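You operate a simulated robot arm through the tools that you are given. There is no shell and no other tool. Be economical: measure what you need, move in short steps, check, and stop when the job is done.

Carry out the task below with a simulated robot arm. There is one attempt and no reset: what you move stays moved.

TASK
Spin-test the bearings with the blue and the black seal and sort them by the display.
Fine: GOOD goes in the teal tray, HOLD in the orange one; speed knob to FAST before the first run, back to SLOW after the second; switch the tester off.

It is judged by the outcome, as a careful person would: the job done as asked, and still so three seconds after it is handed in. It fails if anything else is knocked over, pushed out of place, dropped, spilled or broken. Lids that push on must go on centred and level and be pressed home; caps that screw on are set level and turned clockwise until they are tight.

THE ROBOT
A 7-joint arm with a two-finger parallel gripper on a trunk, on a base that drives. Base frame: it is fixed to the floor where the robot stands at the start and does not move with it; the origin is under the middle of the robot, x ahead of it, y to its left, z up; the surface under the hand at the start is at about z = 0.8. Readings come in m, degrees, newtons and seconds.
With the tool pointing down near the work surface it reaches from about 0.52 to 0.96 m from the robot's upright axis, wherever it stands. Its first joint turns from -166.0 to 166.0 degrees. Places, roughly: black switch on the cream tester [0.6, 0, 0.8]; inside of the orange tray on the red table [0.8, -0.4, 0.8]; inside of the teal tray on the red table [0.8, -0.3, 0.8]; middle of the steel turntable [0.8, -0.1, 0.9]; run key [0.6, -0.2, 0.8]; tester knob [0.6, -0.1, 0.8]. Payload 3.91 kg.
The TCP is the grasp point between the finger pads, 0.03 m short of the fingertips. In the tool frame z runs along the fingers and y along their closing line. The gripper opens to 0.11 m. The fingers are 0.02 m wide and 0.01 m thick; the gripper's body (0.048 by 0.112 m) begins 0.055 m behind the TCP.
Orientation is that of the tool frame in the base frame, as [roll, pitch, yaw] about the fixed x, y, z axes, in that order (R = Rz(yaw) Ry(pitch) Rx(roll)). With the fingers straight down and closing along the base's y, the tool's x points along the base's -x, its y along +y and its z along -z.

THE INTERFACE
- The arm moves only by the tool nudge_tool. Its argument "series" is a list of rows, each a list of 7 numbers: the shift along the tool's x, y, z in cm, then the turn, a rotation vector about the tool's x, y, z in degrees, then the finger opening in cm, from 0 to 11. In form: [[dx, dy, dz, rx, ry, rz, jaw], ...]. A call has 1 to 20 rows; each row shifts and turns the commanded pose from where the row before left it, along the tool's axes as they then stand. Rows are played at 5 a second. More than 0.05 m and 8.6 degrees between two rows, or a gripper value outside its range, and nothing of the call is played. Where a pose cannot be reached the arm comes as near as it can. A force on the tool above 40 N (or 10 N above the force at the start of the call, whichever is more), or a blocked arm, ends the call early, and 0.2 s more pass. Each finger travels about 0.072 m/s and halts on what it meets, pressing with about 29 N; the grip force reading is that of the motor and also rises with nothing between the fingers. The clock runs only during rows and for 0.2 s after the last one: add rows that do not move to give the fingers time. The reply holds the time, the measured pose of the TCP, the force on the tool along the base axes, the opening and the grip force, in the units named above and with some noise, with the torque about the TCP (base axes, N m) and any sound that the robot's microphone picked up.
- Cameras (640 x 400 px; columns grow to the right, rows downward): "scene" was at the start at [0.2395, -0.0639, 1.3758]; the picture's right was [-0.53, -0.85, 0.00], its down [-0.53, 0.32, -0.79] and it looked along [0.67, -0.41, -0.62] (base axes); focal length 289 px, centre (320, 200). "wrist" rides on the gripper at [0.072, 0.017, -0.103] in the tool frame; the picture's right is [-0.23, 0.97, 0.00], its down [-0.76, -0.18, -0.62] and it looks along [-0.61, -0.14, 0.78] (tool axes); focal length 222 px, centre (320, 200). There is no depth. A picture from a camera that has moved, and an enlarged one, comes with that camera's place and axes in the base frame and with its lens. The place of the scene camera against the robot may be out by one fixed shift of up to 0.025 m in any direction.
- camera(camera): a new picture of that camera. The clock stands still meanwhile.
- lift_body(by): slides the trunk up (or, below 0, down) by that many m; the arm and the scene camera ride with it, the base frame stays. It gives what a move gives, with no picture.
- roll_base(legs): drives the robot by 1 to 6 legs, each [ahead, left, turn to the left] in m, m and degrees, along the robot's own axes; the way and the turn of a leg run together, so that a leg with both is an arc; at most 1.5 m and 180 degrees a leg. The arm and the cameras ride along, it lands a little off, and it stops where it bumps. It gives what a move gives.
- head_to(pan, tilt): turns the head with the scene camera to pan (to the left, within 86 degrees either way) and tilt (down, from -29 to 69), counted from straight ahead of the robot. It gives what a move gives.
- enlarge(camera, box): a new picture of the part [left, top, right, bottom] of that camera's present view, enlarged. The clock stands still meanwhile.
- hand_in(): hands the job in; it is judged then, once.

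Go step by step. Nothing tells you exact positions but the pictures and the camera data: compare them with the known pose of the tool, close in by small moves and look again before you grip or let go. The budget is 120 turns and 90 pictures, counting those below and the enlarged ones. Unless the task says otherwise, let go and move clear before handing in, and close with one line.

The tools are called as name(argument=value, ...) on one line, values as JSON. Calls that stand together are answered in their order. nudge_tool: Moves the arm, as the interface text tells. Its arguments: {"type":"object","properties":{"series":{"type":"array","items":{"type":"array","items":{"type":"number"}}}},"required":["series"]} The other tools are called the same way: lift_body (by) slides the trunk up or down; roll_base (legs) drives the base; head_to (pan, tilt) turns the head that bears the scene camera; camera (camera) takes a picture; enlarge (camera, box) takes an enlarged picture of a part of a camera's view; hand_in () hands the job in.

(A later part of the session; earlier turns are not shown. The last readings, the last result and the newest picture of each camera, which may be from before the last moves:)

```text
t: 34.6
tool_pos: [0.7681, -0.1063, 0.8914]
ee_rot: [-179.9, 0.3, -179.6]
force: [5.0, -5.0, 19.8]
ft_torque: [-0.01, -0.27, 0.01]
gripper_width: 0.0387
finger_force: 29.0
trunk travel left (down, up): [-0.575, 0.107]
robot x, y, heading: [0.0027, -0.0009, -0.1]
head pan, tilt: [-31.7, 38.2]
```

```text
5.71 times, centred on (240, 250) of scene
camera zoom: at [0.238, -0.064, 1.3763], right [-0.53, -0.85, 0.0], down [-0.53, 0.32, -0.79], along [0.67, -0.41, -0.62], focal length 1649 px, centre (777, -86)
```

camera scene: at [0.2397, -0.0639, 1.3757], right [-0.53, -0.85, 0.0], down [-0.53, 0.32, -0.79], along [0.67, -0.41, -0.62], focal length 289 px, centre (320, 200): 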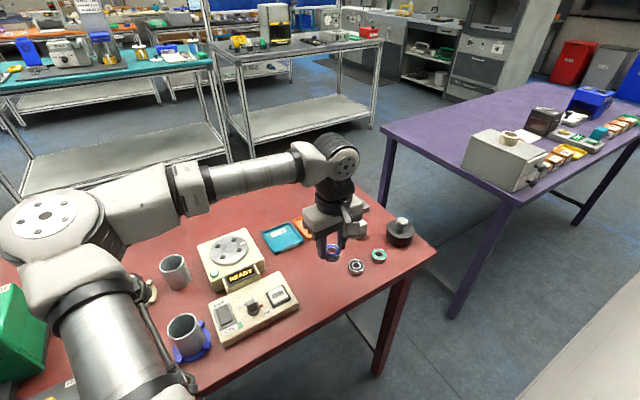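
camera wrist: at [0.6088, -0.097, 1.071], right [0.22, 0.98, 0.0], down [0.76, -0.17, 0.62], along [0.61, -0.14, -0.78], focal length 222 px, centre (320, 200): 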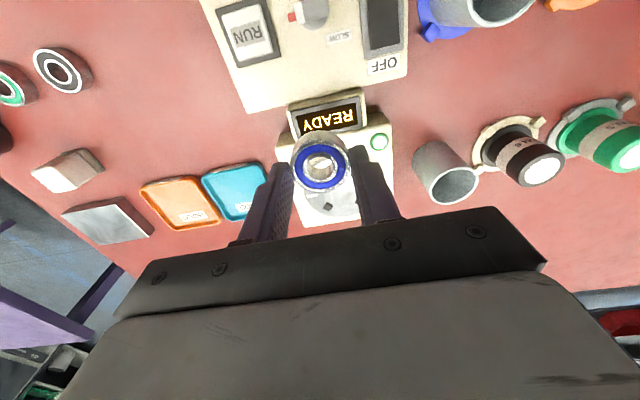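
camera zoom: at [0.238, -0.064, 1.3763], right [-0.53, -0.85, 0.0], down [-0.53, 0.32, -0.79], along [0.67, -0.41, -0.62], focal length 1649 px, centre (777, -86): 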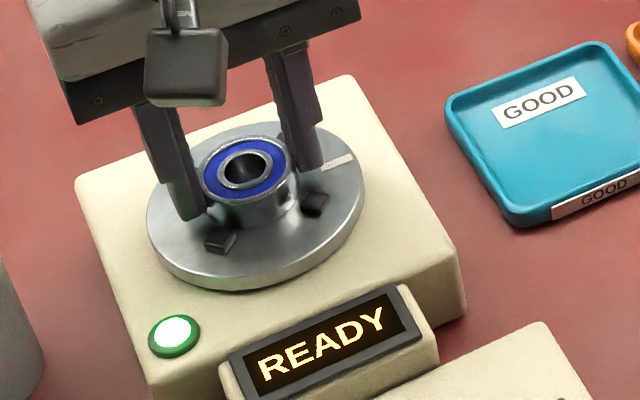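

enlarge(camera="wrist", box=[240, 90, 400, 210])

enlarge(camera="scene", box=[210, 230, 254, 260])

```text
3.33 times, centred on (320, 150) of wrist
camera zoom: at [0.6946, -0.0895, 0.9942], right [0.22, 0.98, 0.0], down [0.76, -0.17, 0.63], along [0.61, -0.14, -0.78], focal length 740 px, centre (320, 367)
```

zoom: 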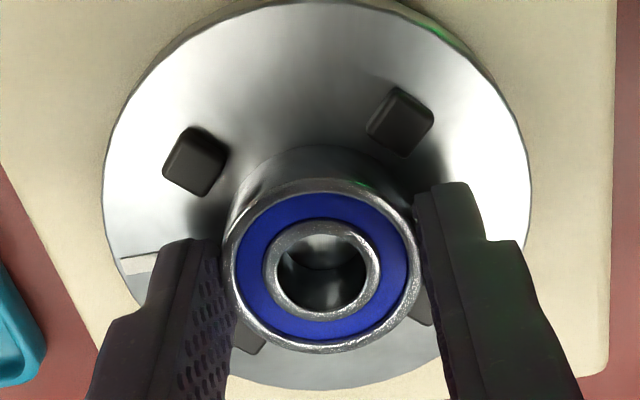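

```text
13.33 times, centred on (232, 245) of scene
camera zoom: at [0.238, -0.064, 1.3763], right [-0.53, -0.85, 0.0], down [-0.53, 0.32, -0.79], along [0.67, -0.41, -0.62], focal length 3849 px, centre (1493, -400)
```

zoom: 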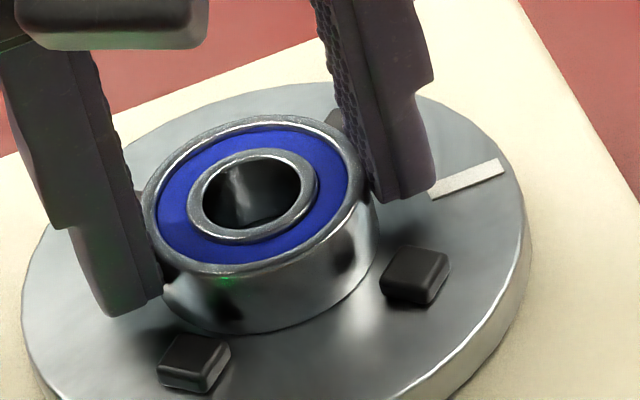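

The bearing sits centred between all four pegs on the disc. Releasing and rising.

nudge_tool(series=[[0, 0, -0.1, 0, 0, 0, 4.5], [0, 0, 0, 0, 0, 0, 5.5], [0, 0, 0, 0, 0, 0, 5.5], [0, 0, -2, 0, 0, 0, 5.5], [0, 0, -4, 0, 0, 0, 5.5], [0, 0, -4, 0, 0, 0, 5.5], [4, 0, 0, 0, 0, 0, 3], [4, 0, 0, 0, 0, 0, 2], [4, 0, 0, 0, 0, 0, 1], [4, 0, 0, 0, 0, 0, 0], [0, 0, 0, 0, 0, 0, 0], [0, 0, 0, 0, 0, 0, 0]])

enlarge(camera="scene", box=[190, 215, 310, 320])

camera(camera="wrist")

```text
t: 37.2
tool_pos: [0.6076, -0.108, 0.9907]
ee_rot: [-180.0, -0.1, -179.5]
force: [-0.1, 0.5, -0.1]
ft_torque: [0.0, -0.01, -0.01]
gripper_width: 0.0
finger_force: 28.5
trunk travel left (down, up): [-0.575, 0.107]
robot x, y, heading: [0.0015, 0.0033, -0.2]
head pan, tilt: [-31.7, 38.2]
```

```text
3.81 times, centred on (250, 268) of scene
camera zoom: at [0.2395, -0.0638, 1.3758], right [-0.53, -0.85, 0.0], down [-0.53, 0.32, -0.79], along [0.67, -0.41, -0.62], focal length 1100 px, centre (587, -57)
```

zoom: 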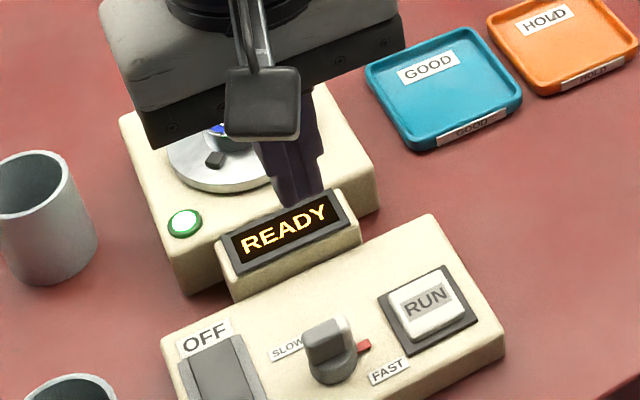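

```text
48 pictures are left
camera wrist: at [0.5347, -0.0902, 1.0945], right [0.22, 0.98, 0.0], down [0.76, -0.17, 0.62], along [0.61, -0.14, -0.78], focal length 222 px, centre (320, 200)
```

wrist: 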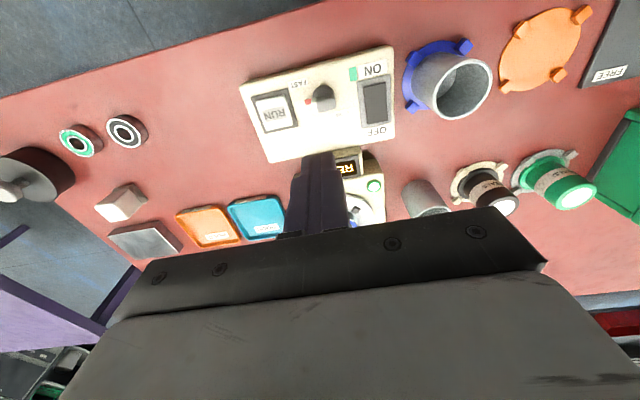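

Fingers closed; now moving over the RUN key at [0.604, -0.158] and pressing gently.

nudge_tool(series=[[0.2, -2.5, 0, 0, 0, 0, 0], [0.2, -2.5, 0, 0, 0, 0, 0], [0, 0, 4, 0, 0, 0, 0], [0, 0, 4, 0, 0, 0, 0], [0, 0, 3.6, 0, 0, 0, 0], [0, 0, 0, 0, 0, 0, 0]])

enlarge(camera="scene", box=[210, 240, 310, 320])

```text
t: 38.6
tool_pos: [0.6025, -0.1581, 0.8758]
ee_rot: [180.0, 0.0, -179.5]
force: [0.4, -0.6, 0.6]
ft_torque: [0.01, 0.0, -0.05]
gripper_width: 0.0001
finger_force: 29.2
trunk travel left (down, up): [-0.575, 0.107]
robot x, y, heading: [0.0017, -0.0009, 0.2]
head pan, tilt: [-31.7, 38.2]
```

```text
5.00 times, centred on (260, 280) of scene
camera zoom: at [0.2395, -0.0638, 1.3758], right [-0.53, -0.85, 0.0], down [-0.53, 0.32, -0.79], along [0.67, -0.41, -0.62], focal length 1443 px, centre (620, -200)
```

zoom: 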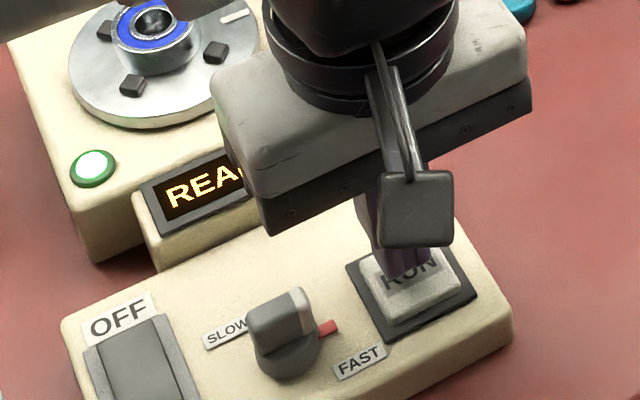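

nudge_tool(series=[[0, 0, 0.8, 0, 0, 0, 0], [0, 0, 0.2, 0, 0, 0, 0], [0, 0, 0.2, 0, 0, 0, 0], [0, 0, 0.2, 0, 0, 0, 0], [0, 0, 0.2, 0, 0, 0, 0]])

enlarge(camera="scene", box=[190, 220, 310, 320])

```text
t: 39.8
tool_pos: [0.6048, -0.1566, 0.8599]
ee_rot: [-179.9, 0.2, -179.6]
force: [0.5, -2.2, 10.4]
ft_torque: [-0.01, 0.01, 0.03]
gripper_width: 0.0
finger_force: 28.5
trunk travel left (down, up): [-0.575, 0.107]
robot x, y, heading: [-0.0014, 0.0035, -0.4]
head pan, tilt: [-31.7, 38.2]
heard: click
```

```text
4.00 times, centred on (250, 270) of scene
camera zoom: at [0.2388, -0.0638, 1.3761], right [-0.53, -0.85, 0.0], down [-0.53, 0.32, -0.79], along [0.67, -0.41, -0.62], focal length 1155 px, centre (600, -80)
```

zoom: 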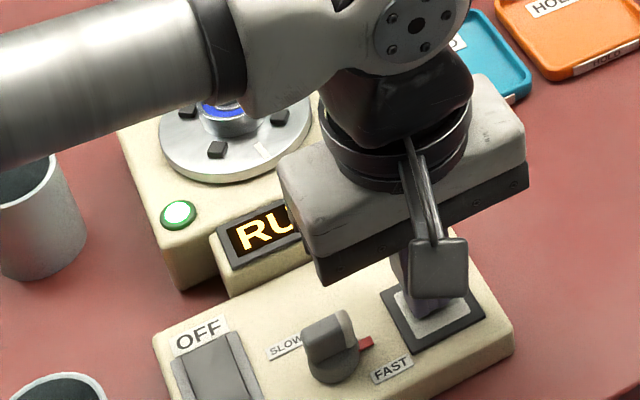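

Click heard and it shows RUN…; rising and backing away to read the display.

nudge_tool(series=[[0, 0, -2, 0, 0, 0, 0], [0, -4, -4, 0, 0, 0, 0], [0, -5, 0, 0, 0, 0, 0], [0, 0, 0, 0, 0, 0, 0]])

enlarge(camera="scene", box=[190, 220, 310, 320])

```text
refused: row 2 steps farther than a row can; nothing moved
```

```text
4.00 times, centred on (250, 270) of scene
camera zoom: at [0.2388, -0.0638, 1.3761], right [-0.53, -0.85, 0.0], down [-0.53, 0.32, -0.79], along [0.67, -0.41, -0.62], focal length 1155 px, centre (600, -80)
```

zoom: 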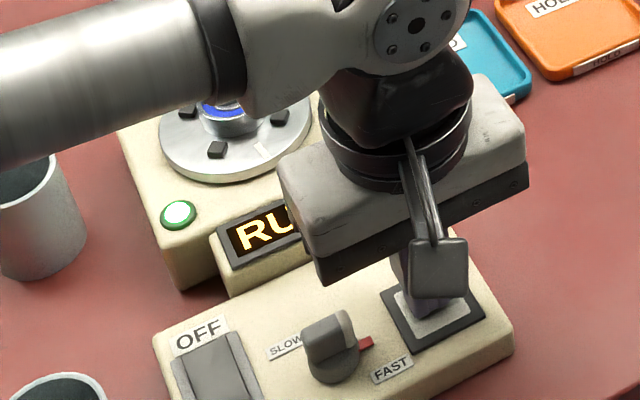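

nudge_tool(series=[[0, 0, -3, 0, 0, 0, 0], [0, -2, -4, 0, 0, 0, 0], [0, -4.5, 0, 0, 0, 0, 0], [0, -4, 0, 0, 0, 0, 0], [0, 0, 0, 0, 0, 0, 0]])

enlarge(camera="scene", box=[190, 220, 310, 320])

```text
t: 41.0
tool_pos: [0.6068, -0.2619, 0.9295]
ee_rot: [-180.0, 0.0, -179.5]
force: [0.1, -0.6, -0.7]
ft_torque: [0.01, 0.01, 0.0]
gripper_width: 0.0
finger_force: 29.2
trunk travel left (down, up): [-0.575, 0.107]
robot x, y, heading: [0.0003, -0.0033, 0.0]
head pan, tilt: [-31.7, 38.2]
```

```text
4.00 times, centred on (250, 270) of scene
camera zoom: at [0.2395, -0.0637, 1.3758], right [-0.53, -0.85, 0.0], down [-0.53, 0.32, -0.79], along [0.67, -0.41, -0.62], focal length 1155 px, centre (600, -80)
```

zoom: 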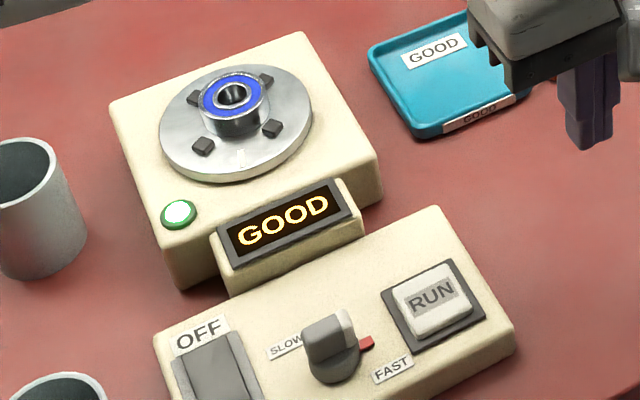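

Display shows GOOD for blue. I'll wait a moment to confirm it is final and the table is at rest.

nudge_tool(series=[[0, 0, 0, 0, 0, 0, 0], [0, 0, 0, 0, 0, 0, 0], [0, 0, 0, 0, 0, 0, 0], [0, 0, 0, 0, 0, 0, 0], [0, 0, 0, 0, 0, 0, 0], [0, 0, 0, 0, 0, 0, 3], [0, 0, 0, 0, 0, 0, 5.6]])

enlarge(camera="scene", box=[200, 220, 280, 280])

enlarge(camera="wrist", box=[380, 130, 540, 250])

```text
t: 42.6
tool_pos: [0.607, -0.2627, 0.9281]
ee_rot: [-180.0, 0.0, -179.5]
force: [0.5, -0.3, -1.0]
ft_torque: [-0.01, 0.0, -0.02]
gripper_width: 0.0561
finger_force: 0.1
trunk travel left (down, up): [-0.575, 0.107]
robot x, y, heading: [0.0008, 0.003, -0.2]
head pan, tilt: [-31.7, 38.2]
```

```text
6.67 times, centred on (240, 250) of scene
camera zoom: at [0.2395, -0.0639, 1.3758], right [-0.53, -0.85, 0.0], down [-0.53, 0.32, -0.79], along [0.67, -0.41, -0.62], focal length 1924 px, centre (853, -133)
```

zoom: 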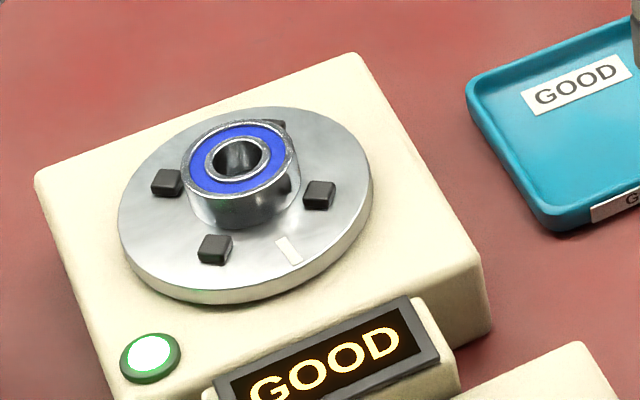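

```text
3.33 times, centred on (460, 190) of wrist
camera zoom: at [0.5339, -0.2452, 1.0323], right [0.22, 0.98, 0.0], down [0.76, -0.17, 0.62], along [0.61, -0.14, -0.78], focal length 740 px, centre (-147, 233)
```

zoom: 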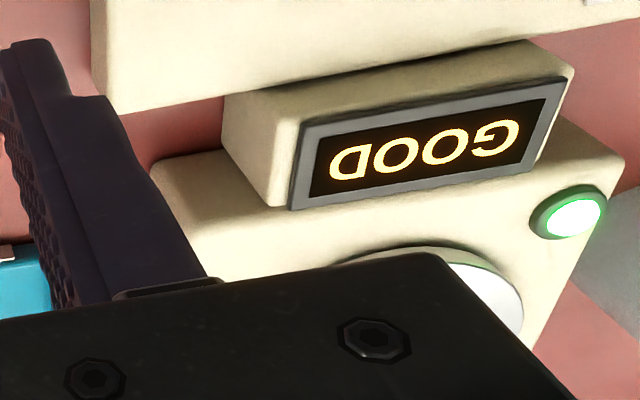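

nudge_tool(series=[[0.2, 0.4, -4, 0, 0, 0, 5.6], [0.2, 0.4, -4, 0, 0, 0, 5.6], [0.2, 0.4, -4, 0, 0, 0, 5.6], [0, 0, 0, 0, 0, 0, 5.6]])

enlarge(camera="wrist", box=[352, 130, 512, 230])

enlarge(camera="scene", box=[200, 220, 280, 280])

```text
t: 43.6
tool_pos: [0.5986, -0.2488, 1.049]
ee_rot: [-180.0, 0.1, -179.5]
force: [-0.5, 0.1, 0.3]
ft_torque: [0.03, -0.01, 0.0]
gripper_width: 0.0559
finger_force: 0.1
trunk travel left (down, up): [-0.575, 0.107]
robot x, y, heading: [-0.0032, 0.005, 0.0]
head pan, tilt: [-31.7, 38.2]
```

```text
4.00 times, centred on (432, 180) of wrist
camera zoom: at [0.5257, -0.2317, 1.1519], right [0.22, 0.98, 0.0], down [0.76, -0.17, 0.62], along [0.61, -0.14, -0.78], focal length 888 px, centre (-128, 280)
```

zoom: 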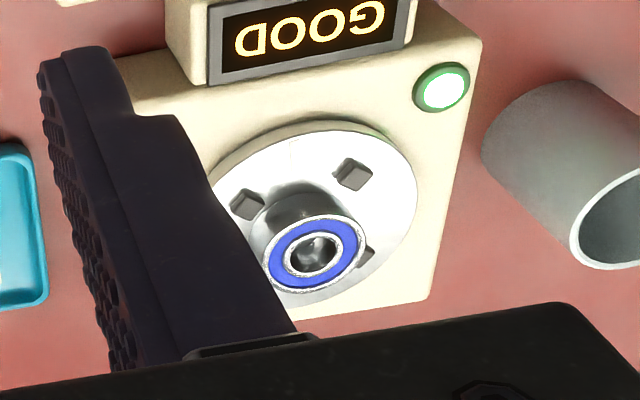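

```text
6.67 times, centred on (240, 250) of scene
camera zoom: at [0.2397, -0.0639, 1.3757], right [-0.53, -0.85, 0.0], down [-0.53, 0.32, -0.79], along [0.67, -0.41, -0.62], focal length 1924 px, centre (853, -133)
```

zoom: 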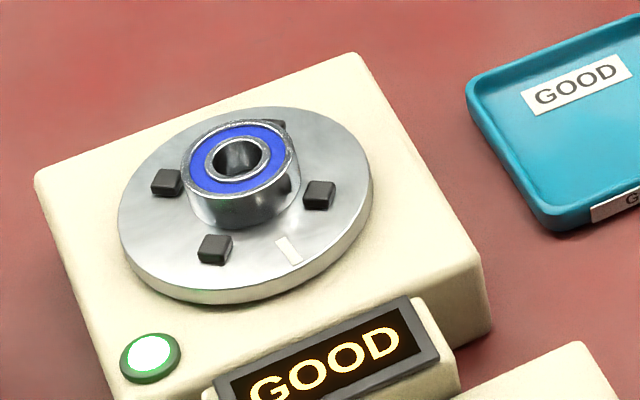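

Table is at rest, rotated about 7° with the bearing at about [0.771, -0.1055]. Moving above it with the jaws aligned to the peg gaps.

nudge_tool(series=[[-2.875, 2.363, 0, 0, 0, 0, 5.6], [-2.875, 2.363, 0, 0, 0, 0, 5.6], [-2.875, 2.363, 0, 0, 0, 0, 5.6], [-2.875, 2.363, 0, 0, 0, 0, 5.6], [-2.875, 2.363, 0, 0, 0, 0, 5.6], [-2.875, 2.363, 0, 0, 0, 0, 5.6], [0, 0, 4, 0, 0, -7, 5.6], [0, 0, 4, 0, 0, 0, 5.6], [0, 0, 4, 0, 0, 0, 5.6], [0, 0, 0, 0, 0, 0, 5.6]])

enlarge(camera="wrist", box=[240, 60, 400, 180])

enlarge(camera="scene", box=[200, 220, 280, 280])

```text
t: 45.8
tool_pos: [0.7698, -0.1056, 0.9274]
ee_rot: [-180.0, 0.0, -172.5]
force: [0.1, -0.4, -0.2]
ft_torque: [0.0, -0.02, 0.0]
gripper_width: 0.056
finger_force: 0.1
trunk travel left (down, up): [-0.575, 0.107]
robot x, y, heading: [0.0016, -0.0032, 0.1]
head pan, tilt: [-31.7, 38.2]
```

```text
3.33 times, centred on (320, 120) of wrist
camera zoom: at [0.695, -0.0989, 1.0303], right [0.1, 1.0, 0.0], down [0.78, -0.08, 0.62], along [0.62, -0.06, -0.78], focal length 740 px, centre (320, 467)
```

zoom: 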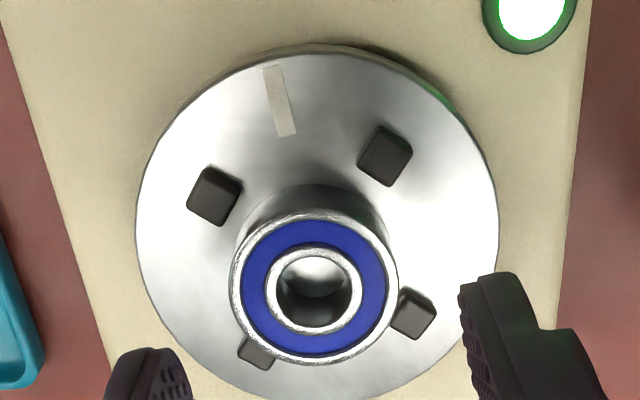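

```text
6.67 times, centred on (240, 250) of scene
camera zoom: at [0.2394, -0.0639, 1.3758], right [-0.53, -0.85, 0.0], down [-0.53, 0.32, -0.79], along [0.67, -0.41, -0.62], focal length 1924 px, centre (853, -133)
```

zoom: 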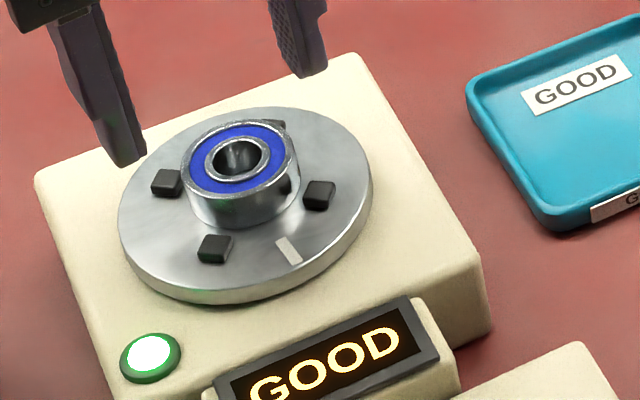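

nudge_tool(series=[[0.09, -0.12, 1.8, 0, 0, 0, 5.6], [0, 0, 1.8, 0, 0, 0, 5.6], [0, 0, 0, 0, 0, 0, 5.6], [0, 0, 0, 0, 0, 0, 4], [0, 0, 0, 0, 0, 0, 3], [0, 0, 0, 0, 0, 0, 3], [0, 0, 0, 0, 0, 0, 3]])

enlarge(camera="wrist", box=[240, 60, 400, 180])

```text
t: 47.4
tool_pos: [0.7705, -0.1088, 0.8927]
ee_rot: [-180.0, 0.0, -172.5]
force: [0.0, 0.3, 0.3]
ft_torque: [0.01, 0.03, 0.02]
gripper_width: 0.0388
finger_force: 29.2
trunk travel left (down, up): [-0.575, 0.107]
robot x, y, heading: [0.0005, -0.0002, 0.2]
head pan, tilt: [-31.7, 38.2]
```

```text
3.33 times, centred on (320, 120) of wrist
camera zoom: at [0.6953, -0.1009, 0.9962], right [0.1, 1.0, 0.0], down [0.78, -0.08, 0.62], along [0.62, -0.06, -0.78], focal length 740 px, centre (320, 467)
```

zoom: 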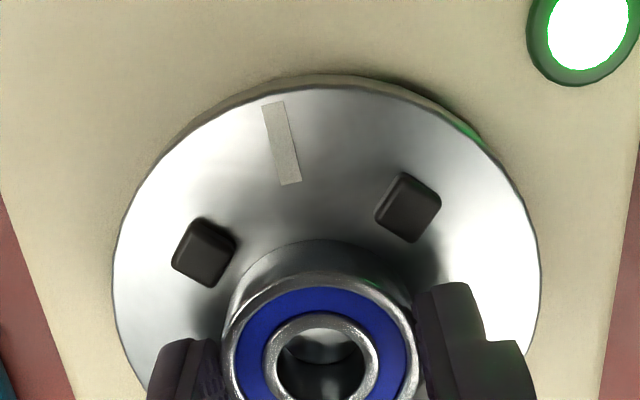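

Gripped. Lifting, and moving over the teal GOOD tray at about [0.779, -0.260].

nudge_tool(series=[[0, 0, -1.5, 0, 0, 0, 3], [0, 0, -4, 0, 0, 0, 3], [0, 0, -3, 0, 0, 7, 3], [-0.2, -3.8, 0, 0, 0, 0, 3], [-0.2, -3.8, 0, 0, 0, 0, 3], [-0.2, -3.8, 0, 0, 0, 0, 3], [-0.2, -3.75, 0, 0, 0, 0, 3], [0, 0, 4, 0, 0, 0, 3], [0, 0, 2, 0, 0, 0, 3], [0, 0, 0, 0, 0, 0, 3]])

camera(camera="wrist")

enlarge(camera="scene", box=[240, 190, 360, 280])

```text
t: 49.6
tool_pos: [0.7788, -0.2603, 0.9178]
ee_rot: [180.0, 0.0, -179.5]
force: [0.4, -0.7, -0.5]
ft_torque: [0.0, -0.01, 0.02]
gripper_width: 0.0387
finger_force: 28.5
trunk travel left (down, up): [-0.575, 0.107]
robot x, y, heading: [-0.0012, -0.0035, -0.1]
head pan, tilt: [-31.7, 38.2]
```

```text
36 pictures are left
camera wrist: at [0.7064, -0.2425, 1.0202], right [0.22, 0.98, 0.0], down [0.76, -0.17, 0.62], along [0.61, -0.14, -0.78], focal length 222 px, centre (320, 200)
```

wrist: 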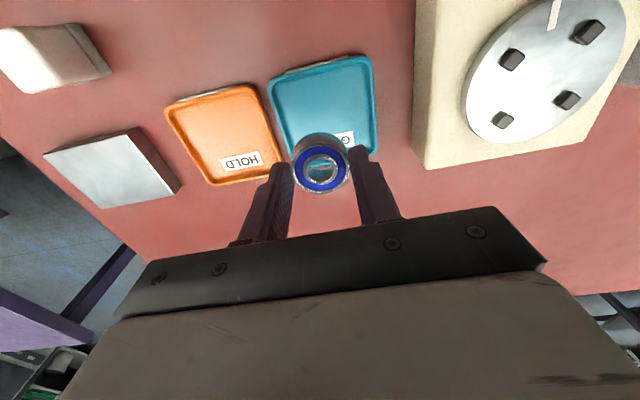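

```text
4.44 times, centred on (300, 235) of scene
camera zoom: at [0.2396, -0.0639, 1.3758], right [-0.53, -0.85, 0.0], down [-0.53, 0.32, -0.79], along [0.67, -0.41, -0.62], focal length 1283 px, centre (409, 44)
```

zoom: 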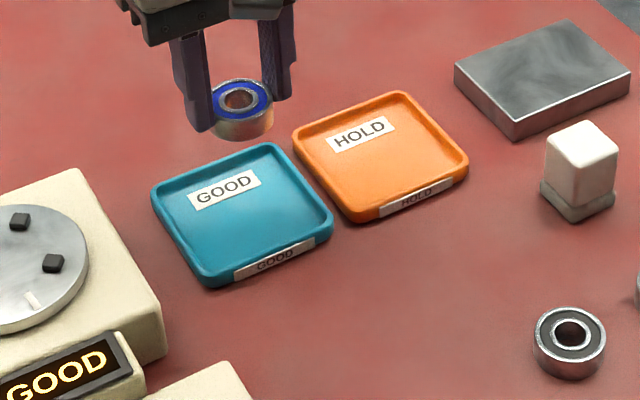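

Refined tray centres: teal [0.778, -0.250], orange [0.778, -0.350]. Shifting 1 cm and lowering.

nudge_tool(series=[[0, 1.0, 1.5, 0, 0, 0, 3], [0, 0, 3, 0, 0, 0, 3], [0, 0, 1.6, 0, 0, 0, 3], [0, 0, 0, 0, 0, 0, 3]])

enlarge(camera="scene", box=[250, 200, 350, 270])

```text
t: 50.6
tool_pos: [0.7794, -0.2506, 0.856]
ee_rot: [-179.9, -0.1, -179.5]
force: [-0.1, -0.4, -1.2]
ft_torque: [0.0, -0.02, 0.03]
gripper_width: 0.0385
finger_force: 29.2
trunk travel left (down, up): [-0.575, 0.107]
robot x, y, heading: [0.0007, 0.0021, -0.3]
head pan, tilt: [-31.7, 38.2]
```

```text
5.71 times, centred on (300, 235) of scene
camera zoom: at [0.2396, -0.0639, 1.3758], right [-0.53, -0.85, 0.0], down [-0.53, 0.32, -0.79], along [0.67, -0.41, -0.62], focal length 1649 px, centre (434, 0)
```

zoom: 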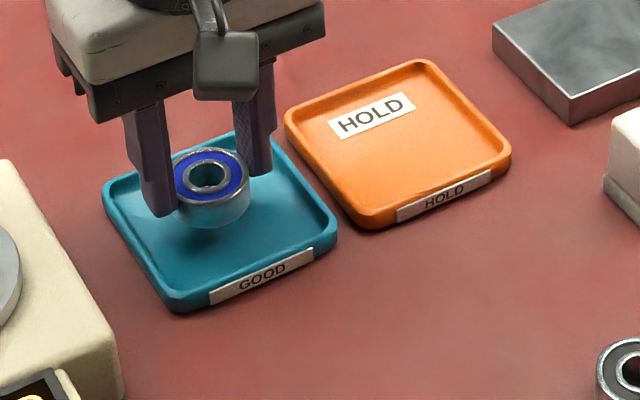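

Well placed over the tray. Lowering to contact and releasing after a check.

nudge_tool(series=[[0, 0, 0.6, 0, 0, 0, 3], [0, 0, 0.3, 0, 0, 0, 3], [0, 0, 0.2, 0, 0, 0, 3], [0, 0, 0, 0, 0, 0, 3]])

```text
t: 51.6
tool_pos: [0.7801, -0.2494, 0.844]
ee_rot: [-179.9, 0.0, -179.5]
force: [-0.2, 0.1, -0.7]
ft_torque: [-0.04, -0.01, 0.03]
gripper_width: 0.0385
finger_force: 29.1
trunk travel left (down, up): [-0.575, 0.107]
robot x, y, heading: [0.0029, -0.0007, 0.2]
head pan, tilt: [-31.7, 38.2]
```

nudge_tool(series=[[0, 0, 0.15, 0, 0, 0, 3], [0, 0, 0.15, 0, 0, 0, 3], [0, 0, 0, 0, 0, 0, 3]])

enlarge(camera="scene", box=[260, 215, 330, 265])

```text
t: 52.4
tool_pos: [0.7795, -0.249, 0.8431]
ee_rot: [-180.0, 0.1, -179.5]
force: [0.9, -1.2, 5.3]
ft_torque: [-0.01, 0.0, -0.01]
gripper_width: 0.0387
finger_force: 29.1
trunk travel left (down, up): [-0.575, 0.107]
robot x, y, heading: [-0.0006, 0.0021, -0.0]
head pan, tilt: [-31.7, 38.2]
```

```text
8.00 times, centred on (295, 240) of scene
camera zoom: at [0.2391, -0.0637, 1.376], right [-0.53, -0.85, 0.0], down [-0.53, 0.32, -0.79], along [0.67, -0.41, -0.62], focal length 2309 px, centre (520, -120)
```

zoom: 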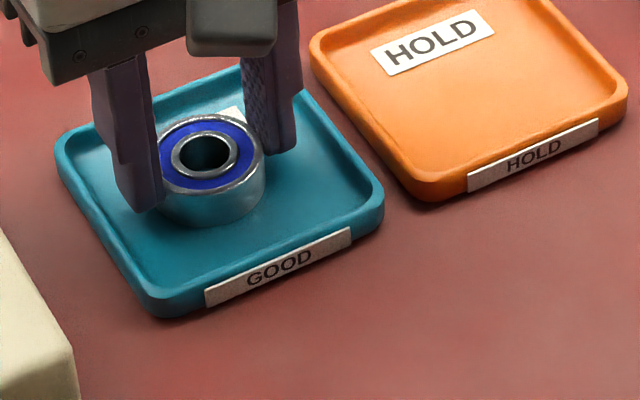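

Resting on the tray floor. Releasing, then on to the black bearing at about [0.587, -0.3615].

nudge_tool(series=[[0, 0, 0, 0, 0, 0, 4.5], [0, 0, 0, 0, 0, 0, 5], [0, 0, 0, 0, 0, 0, 5], [0, 0, -2, 0, 0, 0, 5], [0, 0, -4.5, 0, 0, 0, 5], [0, 0, -4.5, 0, 0, 0, 5], [3.84, -2.22, 0, 0, 0, 0, 6], [3.84, -2.22, 0, 0, 0, 0, 6], [3.84, -2.22, 0, 0, 0, 0, 6], [3.84, -2.22, 0, 0, 0, 0, 6], [3.84, -2.22, 0, 0, 0, 0, 6], [0, 0, 3.4, 0, 0, 0, 6], [0, 0, 3.4, 0, 0, 0, 6], [0, 0, 0, 0, 0, 0, 6]])

enlarge(camera="wrist", box=[160, 0, 480, 200])

enlarge(camera="scene", box=[250, 200, 400, 300])

```text
t: 55.4
tool_pos: [0.5871, -0.3604, 0.8826]
ee_rot: [179.9, 0.0, -179.5]
force: [-0.1, 0.0, -0.1]
ft_torque: [0.03, 0.01, 0.04]
gripper_width: 0.0599
finger_force: 0.2
trunk travel left (down, up): [-0.575, 0.107]
robot x, y, heading: [-0.0002, -0.0007, -0.1]
head pan, tilt: [-31.7, 38.2]
```

```text
2.00 times, centred on (320, 100) of wrist
camera zoom: at [0.5155, -0.3445, 0.9855], right [0.22, 0.98, 0.0], down [0.76, -0.17, 0.62], along [0.61, -0.14, -0.78], focal length 444 px, centre (320, 400)
```

zoom: 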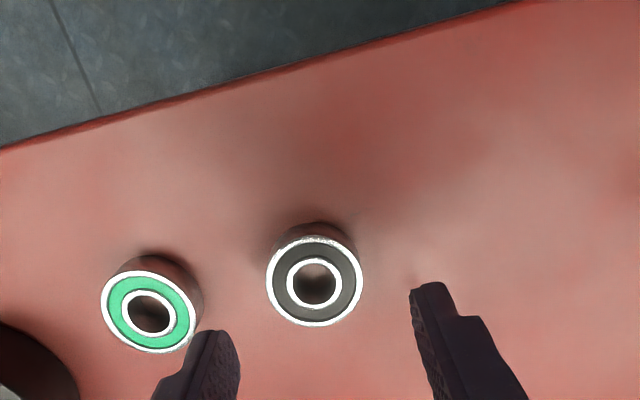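

```text
4.00 times, centred on (325, 250) of scene
camera zoom: at [0.2395, -0.0638, 1.3758], right [-0.53, -0.85, 0.0], down [-0.53, 0.32, -0.79], along [0.67, -0.41, -0.62], focal length 1155 px, centre (300, 0)
```

zoom: 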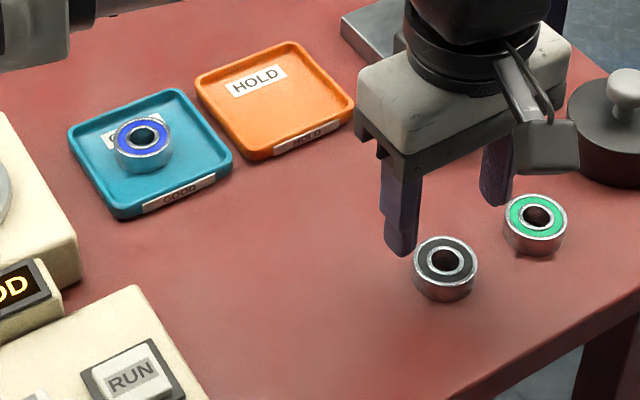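

nudge_tool(series=[[0, -0.2, 2.2, 0, 0, 0, 5.4], [0, 0, 2.2, 0, 0, 0, 5.4], [0, 0, 0, 0, 0, 0, 5.4], [0, 0, 0, 0, 0, 0, 4], [0, 0, 0, 0, 0, 0, 3], [0, 0, 0, 0, 0, 0, 3], [0, 0, 0, 0, 0, 0, 3]])

enlarge(camera="wrist", box=[160, 0, 480, 200])

```text
t: 57.0
tool_pos: [0.5894, -0.3635, 0.8395]
ee_rot: [180.0, 0.0, -179.4]
force: [0.5, -0.3, 0.5]
ft_torque: [0.04, 0.01, 0.01]
gripper_width: 0.0387
finger_force: 28.7
trunk travel left (down, up): [-0.575, 0.107]
robot x, y, heading: [0.0013, 0.0003, -0.1]
head pan, tilt: [-31.7, 38.2]
```

```text
2.00 times, centred on (320, 100) of wrist
camera zoom: at [0.5157, -0.3464, 0.9431], right [0.22, 0.98, 0.0], down [0.76, -0.17, 0.62], along [0.61, -0.14, -0.78], focal length 444 px, centre (320, 400)
```

zoom: 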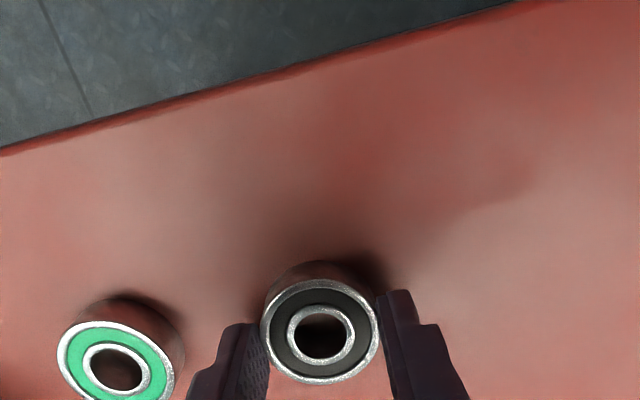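

Black bearing gripped. Lifting and carrying it above the turntable, jaws turned 7°.

nudge_tool(series=[[0, 0, -4, 0, 0, 0, 3], [0, 0, -4.5, 0, 0, 0, 3], [0, 0, -4.5, 0, 0, 0, 3], [-2.24, 3.19, 0, 0, 0, 0, 3], [-2.24, 3.19, 0, 0, 0, 0, 3], [-2.24, 3.19, 0, 0, 0, 0, 3], [-2.24, 3.19, 0, 0, 0, 0, 3], [-2.24, 3.19, 0, 0, 0, 0, 3], [-2.24, 3.19, 0, 0, 0, 0, 3], [-2.24, 3.19, 0, 0, 0, 0, 3], [-2.24, 3.19, 0, 0, 0, 0, 3], [0, 0, 2, 0, 0, -7, 3], [0, 0, 2, 0, 0, 0, 3], [0, 0, 0, 0, 0, 0, 3]])

enlarge(camera="wrist", box=[240, 60, 400, 180])

enlarge(camera="scene", box=[200, 220, 280, 280])

```text
t: 60.0
tool_pos: [0.7655, -0.1062, 0.9287]
ee_rot: [-180.0, 0.0, -172.4]
force: [-0.3, -0.1, 0.1]
ft_torque: [0.03, -0.01, 0.0]
gripper_width: 0.0385
finger_force: 28.9
trunk travel left (down, up): [-0.575, 0.107]
robot x, y, heading: [-0.0011, 0.0006, -0.0]
head pan, tilt: [-31.7, 38.2]
```

```text
3.33 times, centred on (320, 120) of wrist
camera zoom: at [0.6915, -0.0993, 1.0331], right [0.1, 1.0, 0.0], down [0.78, -0.08, 0.62], along [0.62, -0.06, -0.78], focal length 740 px, centre (320, 467)
```

zoom: 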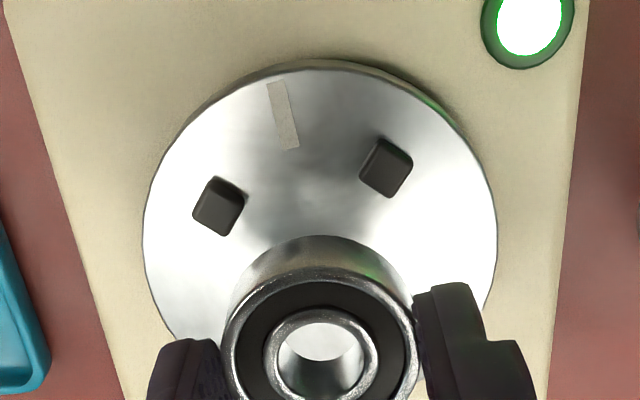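

```text
6.67 times, centred on (240, 250) of scene
camera zoom: at [0.2396, -0.0639, 1.3758], right [-0.53, -0.85, 0.0], down [-0.53, 0.32, -0.79], along [0.67, -0.41, -0.62], focal length 1924 px, centre (853, -133)
```

zoom: 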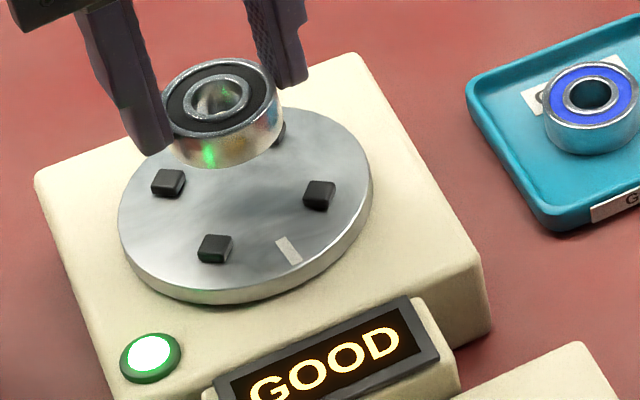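

Bearing is about 3 mm short of the peg centre; correcting and lowering.

nudge_tool(series=[[-0.3, 0, 1.2, 0, 0, 0, 3], [0, 0, 1.2, 0, 0, 0, 3], [0, 0, 0.8, 0, 0, 0, 3], [0, 0, 0.3, 0, 0, 0, 3], [0, 0, 0.2, 0, 0, 0, 3], [0, 0, 0, 0, 0, 0, 3]])

enlarge(camera="scene", box=[200, 220, 280, 280])

```text
t: 61.4
tool_pos: [0.7687, -0.1066, 0.8942]
ee_rot: [-179.9, 0.1, -172.6]
force: [1.6, -0.5, 8.8]
ft_torque: [0.05, -0.01, 0.04]
gripper_width: 0.0387
finger_force: 29.0
trunk travel left (down, up): [-0.575, 0.107]
robot x, y, heading: [0.0022, 0.0014, -0.1]
head pan, tilt: [-31.7, 38.2]
```

```text
6.67 times, centred on (240, 250) of scene
camera zoom: at [0.2389, -0.0638, 1.3761], right [-0.53, -0.85, 0.0], down [-0.53, 0.32, -0.79], along [0.67, -0.41, -0.62], focal length 1924 px, centre (853, -133)
```

zoom: 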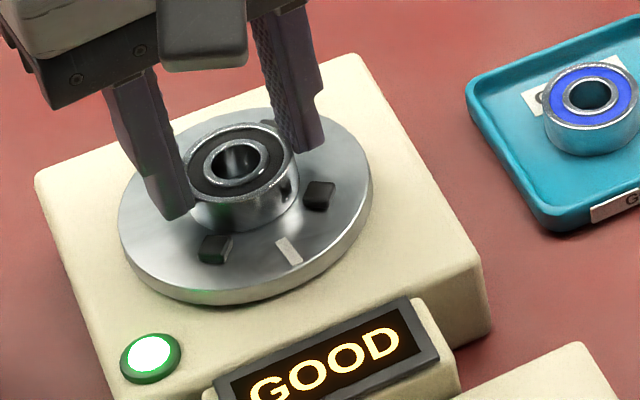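

Seated. Releasing, rising, closing the jaws and going to the RUN key.

nudge_tool(series=[[0, 0, 0, 0, 0, 0, 4.5], [0, 0, 0, 0, 0, 0, 5.4], [0, 0, 0, 0, 0, 0, 5.4], [0, 0, -2, 0, 0, 0, 5.4], [0, 0, -4, 0, 0, 0, 5.4], [0, 0, -4, 0, 0, 7, 5.4], [4.12, -1.24, 0, 0, 0, 0, 4], [4.12, -1.24, 0, 0, 0, 0, 2], [4.12, -1.24, 0, 0, 0, 0, 0], [4.12, -1.24, 0, 0, 0, 0, 0], [0, 0, 4, 0, 0, 0, 0], [0, 0, 4, 0, 0, 0, 0], [0, 0, 3.5, 0, 0, 0, 0], [0, 0, 0, 0, 0, 0, 0]])

enlarge(camera="scene", box=[190, 220, 310, 320])

```text
t: 64.4
tool_pos: [0.602, -0.1588, 0.8794]
ee_rot: [-180.0, 0.1, -179.5]
force: [-1.1, 0.2, 0.2]
ft_torque: [0.02, -0.02, 0.04]
gripper_width: 0.0001
finger_force: 29.3
trunk travel left (down, up): [-0.575, 0.107]
robot x, y, heading: [0.0006, -0.0039, 0.4]
head pan, tilt: [-31.7, 38.2]
```

```text
4.00 times, centred on (250, 270) of scene
camera zoom: at [0.2395, -0.0638, 1.3758], right [-0.53, -0.85, 0.0], down [-0.53, 0.32, -0.79], along [0.67, -0.41, -0.62], focal length 1155 px, centre (600, -80)
```

zoom: 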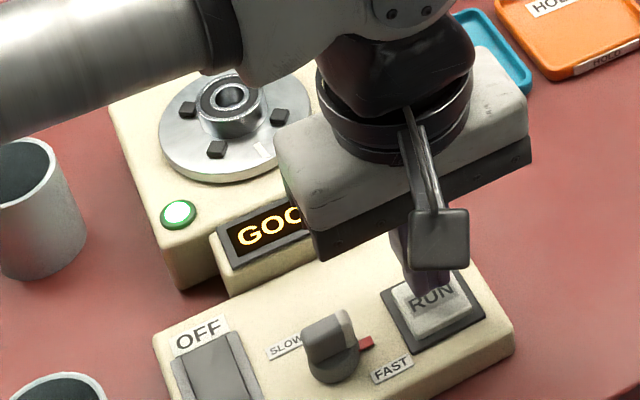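

nudge_tool(series=[[0, 0, 1.1, 0, 0, 0, 0], [0, 0, 0.3, 0, 0, 0, 0], [0, 0, 0.2, 0, 0, 0, 0], [0, 0, 0.2, 0, 0, 0, 0], [0, 0, 0.2, 0, 0, 0, 0]])

nudge_tool(series=[[0, 0, -3, 0, 0, 0, 0], [0, -2, -4, 0, 0, 0, 0], [0, -4.5, 0, 0, 0, 0, 0], [0, -4, 0, 0, 0, 0, 0], [0, 0, 0, 0, 0, 0, 0], [0, 0, 0, 0, 0, 0, 0], [0, 0, 0, 0, 0, 0, 0], [0, 0, 0, 0, 0, 0, 0], [0, 0, 0, 0, 0, 0, 0], [0, 0, 0, 0, 0, 0, 0], [0, 0, 0, 0, 0, 0, 0], [0, 0, 0, 0, 0, 0, 0]])

enlarge(camera="scene", box=[190, 220, 310, 320])

```text
t: 65.6
tool_pos: [0.6038, -0.159, 0.8601]
ee_rot: [-179.8, 0.1, -179.5]
force: [-0.5, -0.9, 10.4]
ft_torque: [-0.06, 0.04, -0.02]
gripper_width: 0.0
finger_force: 29.1
trunk travel left (down, up): [-0.575, 0.107]
robot x, y, heading: [-0.0012, 0.0004, 0.2]
head pan, tilt: [-31.7, 38.2]
heard: click
```

```text
t: 68.2
tool_pos: [0.603, -0.2662, 0.9281]
ee_rot: [-179.9, -0.1, -179.4]
force: [-0.1, 0.4, -0.3]
ft_torque: [-0.03, 0.0, 0.01]
gripper_width: 0.0001
finger_force: 29.1
trunk travel left (down, up): [-0.575, 0.107]
robot x, y, heading: [-0.0006, -0.0036, -0.2]
head pan, tilt: [-31.7, 38.2]
```

```text
4.00 times, centred on (250, 270) of scene
camera zoom: at [0.2395, -0.0639, 1.3758], right [-0.53, -0.85, 0.0], down [-0.53, 0.32, -0.79], along [0.67, -0.41, -0.62], focal length 1155 px, centre (600, -80)
```

zoom: 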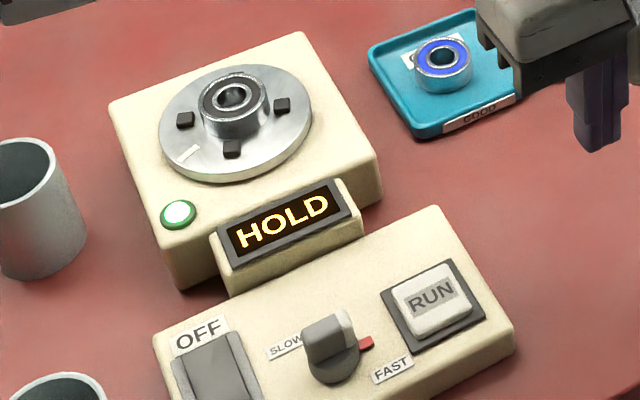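

Display reads HOLD for black. Now measuring the table's new rest angle.

nudge_tool(series=[[0.1, 0.6, -4, 0, 0, 0, 0], [0.1, 0.5, -4, 0, 0, 0, 0], [0.1, 0.5, -4, 0, 0, 0, 0], [0, 0, 0, 0, 0, 0, 0], [0, 0, 0, 0, 0, 0, 0]])

enlarge(camera="wrist", box=[352, 130, 512, 230])

```text
t: 69.4
tool_pos: [0.603, -0.2466, 1.0498]
ee_rot: [180.0, 0.0, -179.5]
force: [0.3, 0.3, 0.4]
ft_torque: [-0.02, 0.01, -0.02]
gripper_width: 0.0
finger_force: 29.2
trunk travel left (down, up): [-0.575, 0.107]
robot x, y, heading: [0.0001, -0.0049, -0.1]
head pan, tilt: [-31.7, 38.2]
```

```text
4.00 times, centred on (432, 180) of wrist
camera zoom: at [0.5299, -0.2301, 1.1527], right [0.22, 0.98, 0.0], down [0.76, -0.17, 0.62], along [0.61, -0.14, -0.78], focal length 888 px, centre (-128, 280)
```

zoom: 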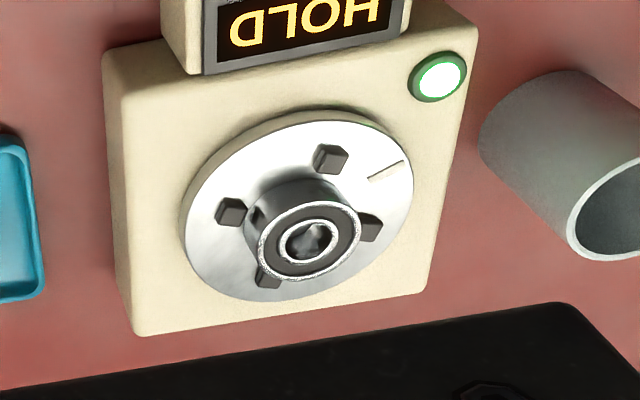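

Pegs are now rotated about 23.5°. Moving above the black bearing with the jaws matched to that angle.

nudge_tool(series=[[-2.79, 2.31, 0, 0, 0, 0, 2], [-2.79, 2.31, 0, 0, 0, 0, 4], [-2.79, 2.31, 0, 0, 0, 0, 5.6], [-2.79, 2.31, 0, 0, 0, 0, 5.6], [-2.79, 2.31, 0, 0, 0, 0, 5.6], [-2.79, 2.31, 0, 0, 0, 0, 5.6], [0, 0, 4, 0, 0, -7.8, 5.6], [0, 0, 4, 0, 0, -7.8, 5.6], [0, 0, 4, 0, 0, -7.8, 5.6], [0, 0, 0, 0, 0, 0, 5.6]])

enlarge(camera="wrist", box=[240, 60, 400, 180])

```text
t: 71.6
tool_pos: [0.7669, -0.1059, 0.9296]
ee_rot: [-180.0, 0.0, -156.1]
force: [-0.6, 1.0, 0.2]
ft_torque: [0.0, 0.02, 0.02]
gripper_width: 0.0563
finger_force: 0.2
trunk travel left (down, up): [-0.575, 0.107]
robot x, y, heading: [-0.0001, -0.0014, 0.0]
head pan, tilt: [-31.7, 38.2]
```

```text
3.33 times, centred on (320, 120) of wrist
camera zoom: at [0.6943, -0.1196, 1.0335], right [-0.19, 0.98, 0.0], down [0.77, 0.15, 0.62], along [0.61, 0.12, -0.78], focal length 740 px, centre (320, 467)
```

zoom: 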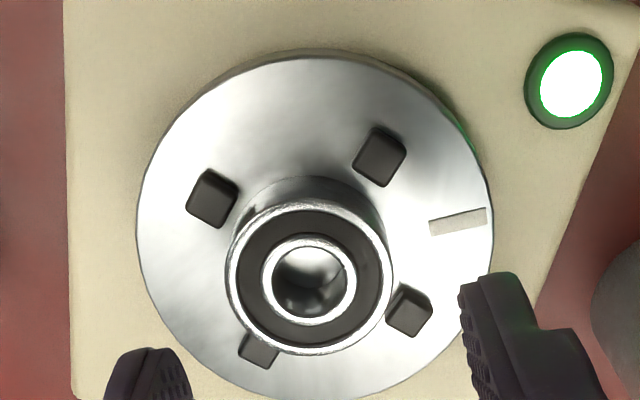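

nudge_tool(series=[[0, -0.17, 1.85, 0, 0, 0, 5.6], [0, 0, 1.85, 0, 0, 0, 5.6], [0, 0, 0, 0, 0, 0, 5.6], [0, 0, 0, 0, 0, 0, 4], [0, 0, 0, 0, 0, 0, 3], [0, 0, 0, 0, 0, 0, 3], [0, 0, 0, 0, 0, 0, 3]])

nudge_tool(series=[[0, 0, -2, 0, 0, 0, 3], [0, 0, -4, 0, 0, 0, 3], [0, 0, -2.5, 0, 0, 0, 3], [0, 0, 0, 0, 0, 7.8, 3], [0, 0, 0, 0, 0, 7.8, 3], [0, 0, 0, 0, 0, 7.8, 3], [0, 0, 0, 0, 0, 0, 3]])

camera(camera="scene")

```text
t: 73.2
tool_pos: [0.7692, -0.1092, 0.8936]
ee_rot: [180.0, 0.0, -156.0]
force: [0.8, -0.7, 0.2]
ft_torque: [-0.04, 0.01, -0.01]
gripper_width: 0.0386
finger_force: 29.3
trunk travel left (down, up): [-0.575, 0.107]
robot x, y, heading: [0.0042, 0.0003, 0.2]
head pan, tilt: [-31.7, 38.2]
```

```text
t: 74.8
tool_pos: [0.7688, -0.1096, 0.9775]
ee_rot: [180.0, 0.0, -179.6]
force: [-0.6, -0.2, -1.2]
ft_torque: [0.02, -0.01, -0.02]
gripper_width: 0.0384
finger_force: 29.1
trunk travel left (down, up): [-0.575, 0.107]
robot x, y, heading: [0.0026, -0.0005, 0.0]
head pan, tilt: [-31.7, 38.2]
```

```text
22 pictures are left
camera scene: at [0.2396, -0.0639, 1.3758], right [-0.53, -0.85, 0.0], down [-0.53, 0.32, -0.79], along [0.67, -0.41, -0.62], focal length 289 px, centre (320, 200)
```

scene: 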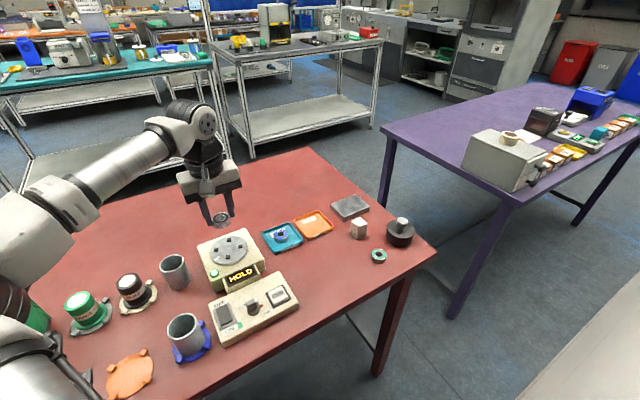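

Black bearing held. Carrying to the orange tray at [0.778, -0.350].

nudge_tool(series=[[-0.13, -4.0, 0, 0, 0, 0, 3], [-0.13, -4.0, 0, 0, 0, 0, 3], [-0.13, -4.0, 0, 0, 0, 0, 3], [-0.13, -4.0, 0, 0, 0, 0, 3], [-0.13, -4.0, 0, 0, 0, 0, 3], [-0.13, -4.0, 0, 0, 0, 0, 3], [0, 0, 4, 0, 0, 0, 3], [0, 0, 4, 0, 0, 0, 3], [0, 0, 3.5, 0, 0, 0, 3], [0, 0, 0, 0, 0, 0, 3]])

enlarge(camera="scene", box=[260, 190, 360, 260])

```text
t: 77.0
tool_pos: [0.7799, -0.3505, 0.8621]
ee_rot: [-180.0, 0.0, -179.5]
force: [1.1, -0.6, -0.9]
ft_torque: [0.0, 0.0, 0.0]
gripper_width: 0.0384
finger_force: 28.9
trunk travel left (down, up): [-0.575, 0.107]
robot x, y, heading: [-0.0009, 0.002, 0.3]
head pan, tilt: [-31.7, 38.2]
```

```text
5.71 times, centred on (310, 225) of scene
camera zoom: at [0.2395, -0.0638, 1.3758], right [-0.53, -0.85, 0.0], down [-0.53, 0.32, -0.79], along [0.67, -0.41, -0.62], focal length 1649 px, centre (377, 57)
```

zoom: 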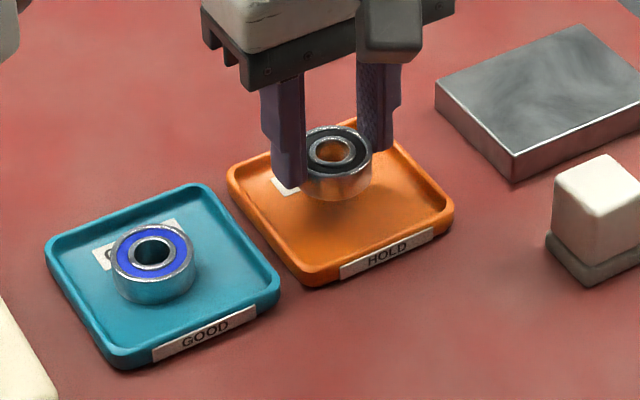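

nudge_tool(series=[[0, 0, 0.9, 0, 0, 0, 3], [0, 0, 0.5, 0, 0, 0, 3], [0, 0, 0.2, 0, 0, 0, 3], [0, 0, 0.15, 0, 0, 0, 3], [0, 0, 0.1, 0, 0, 0, 3], [0, 0, 0, 0, 0, 0, 3]])

```text
t: 78.4
tool_pos: [0.7789, -0.3502, 0.8431]
ee_rot: [-179.9, 0.0, -179.5]
force: [-0.4, 0.2, -0.3]
ft_torque: [-0.02, -0.02, 0.02]
gripper_width: 0.0385
finger_force: 28.5
trunk travel left (down, up): [-0.575, 0.107]
robot x, y, heading: [-0.0007, 0.0016, -0.0]
head pan, tilt: [-31.7, 38.2]
```

nudge_tool(series=[[0, 0, 0.15, 0, 0, 0, 3], [0, 0, 0.15, 0, 0, 0, 3], [0, 0, 0, 0, 0, 0, 3]])

```text
t: 79.2
tool_pos: [0.7792, -0.3495, 0.8428]
ee_rot: [-179.8, 0.1, -179.4]
force: [4.9, -1.7, 14.9]
ft_torque: [-0.05, -0.08, -0.05]
gripper_width: 0.0387
finger_force: 29.1
trunk travel left (down, up): [-0.575, 0.107]
robot x, y, heading: [0.0014, 0.0027, -0.1]
head pan, tilt: [-31.7, 38.2]
```

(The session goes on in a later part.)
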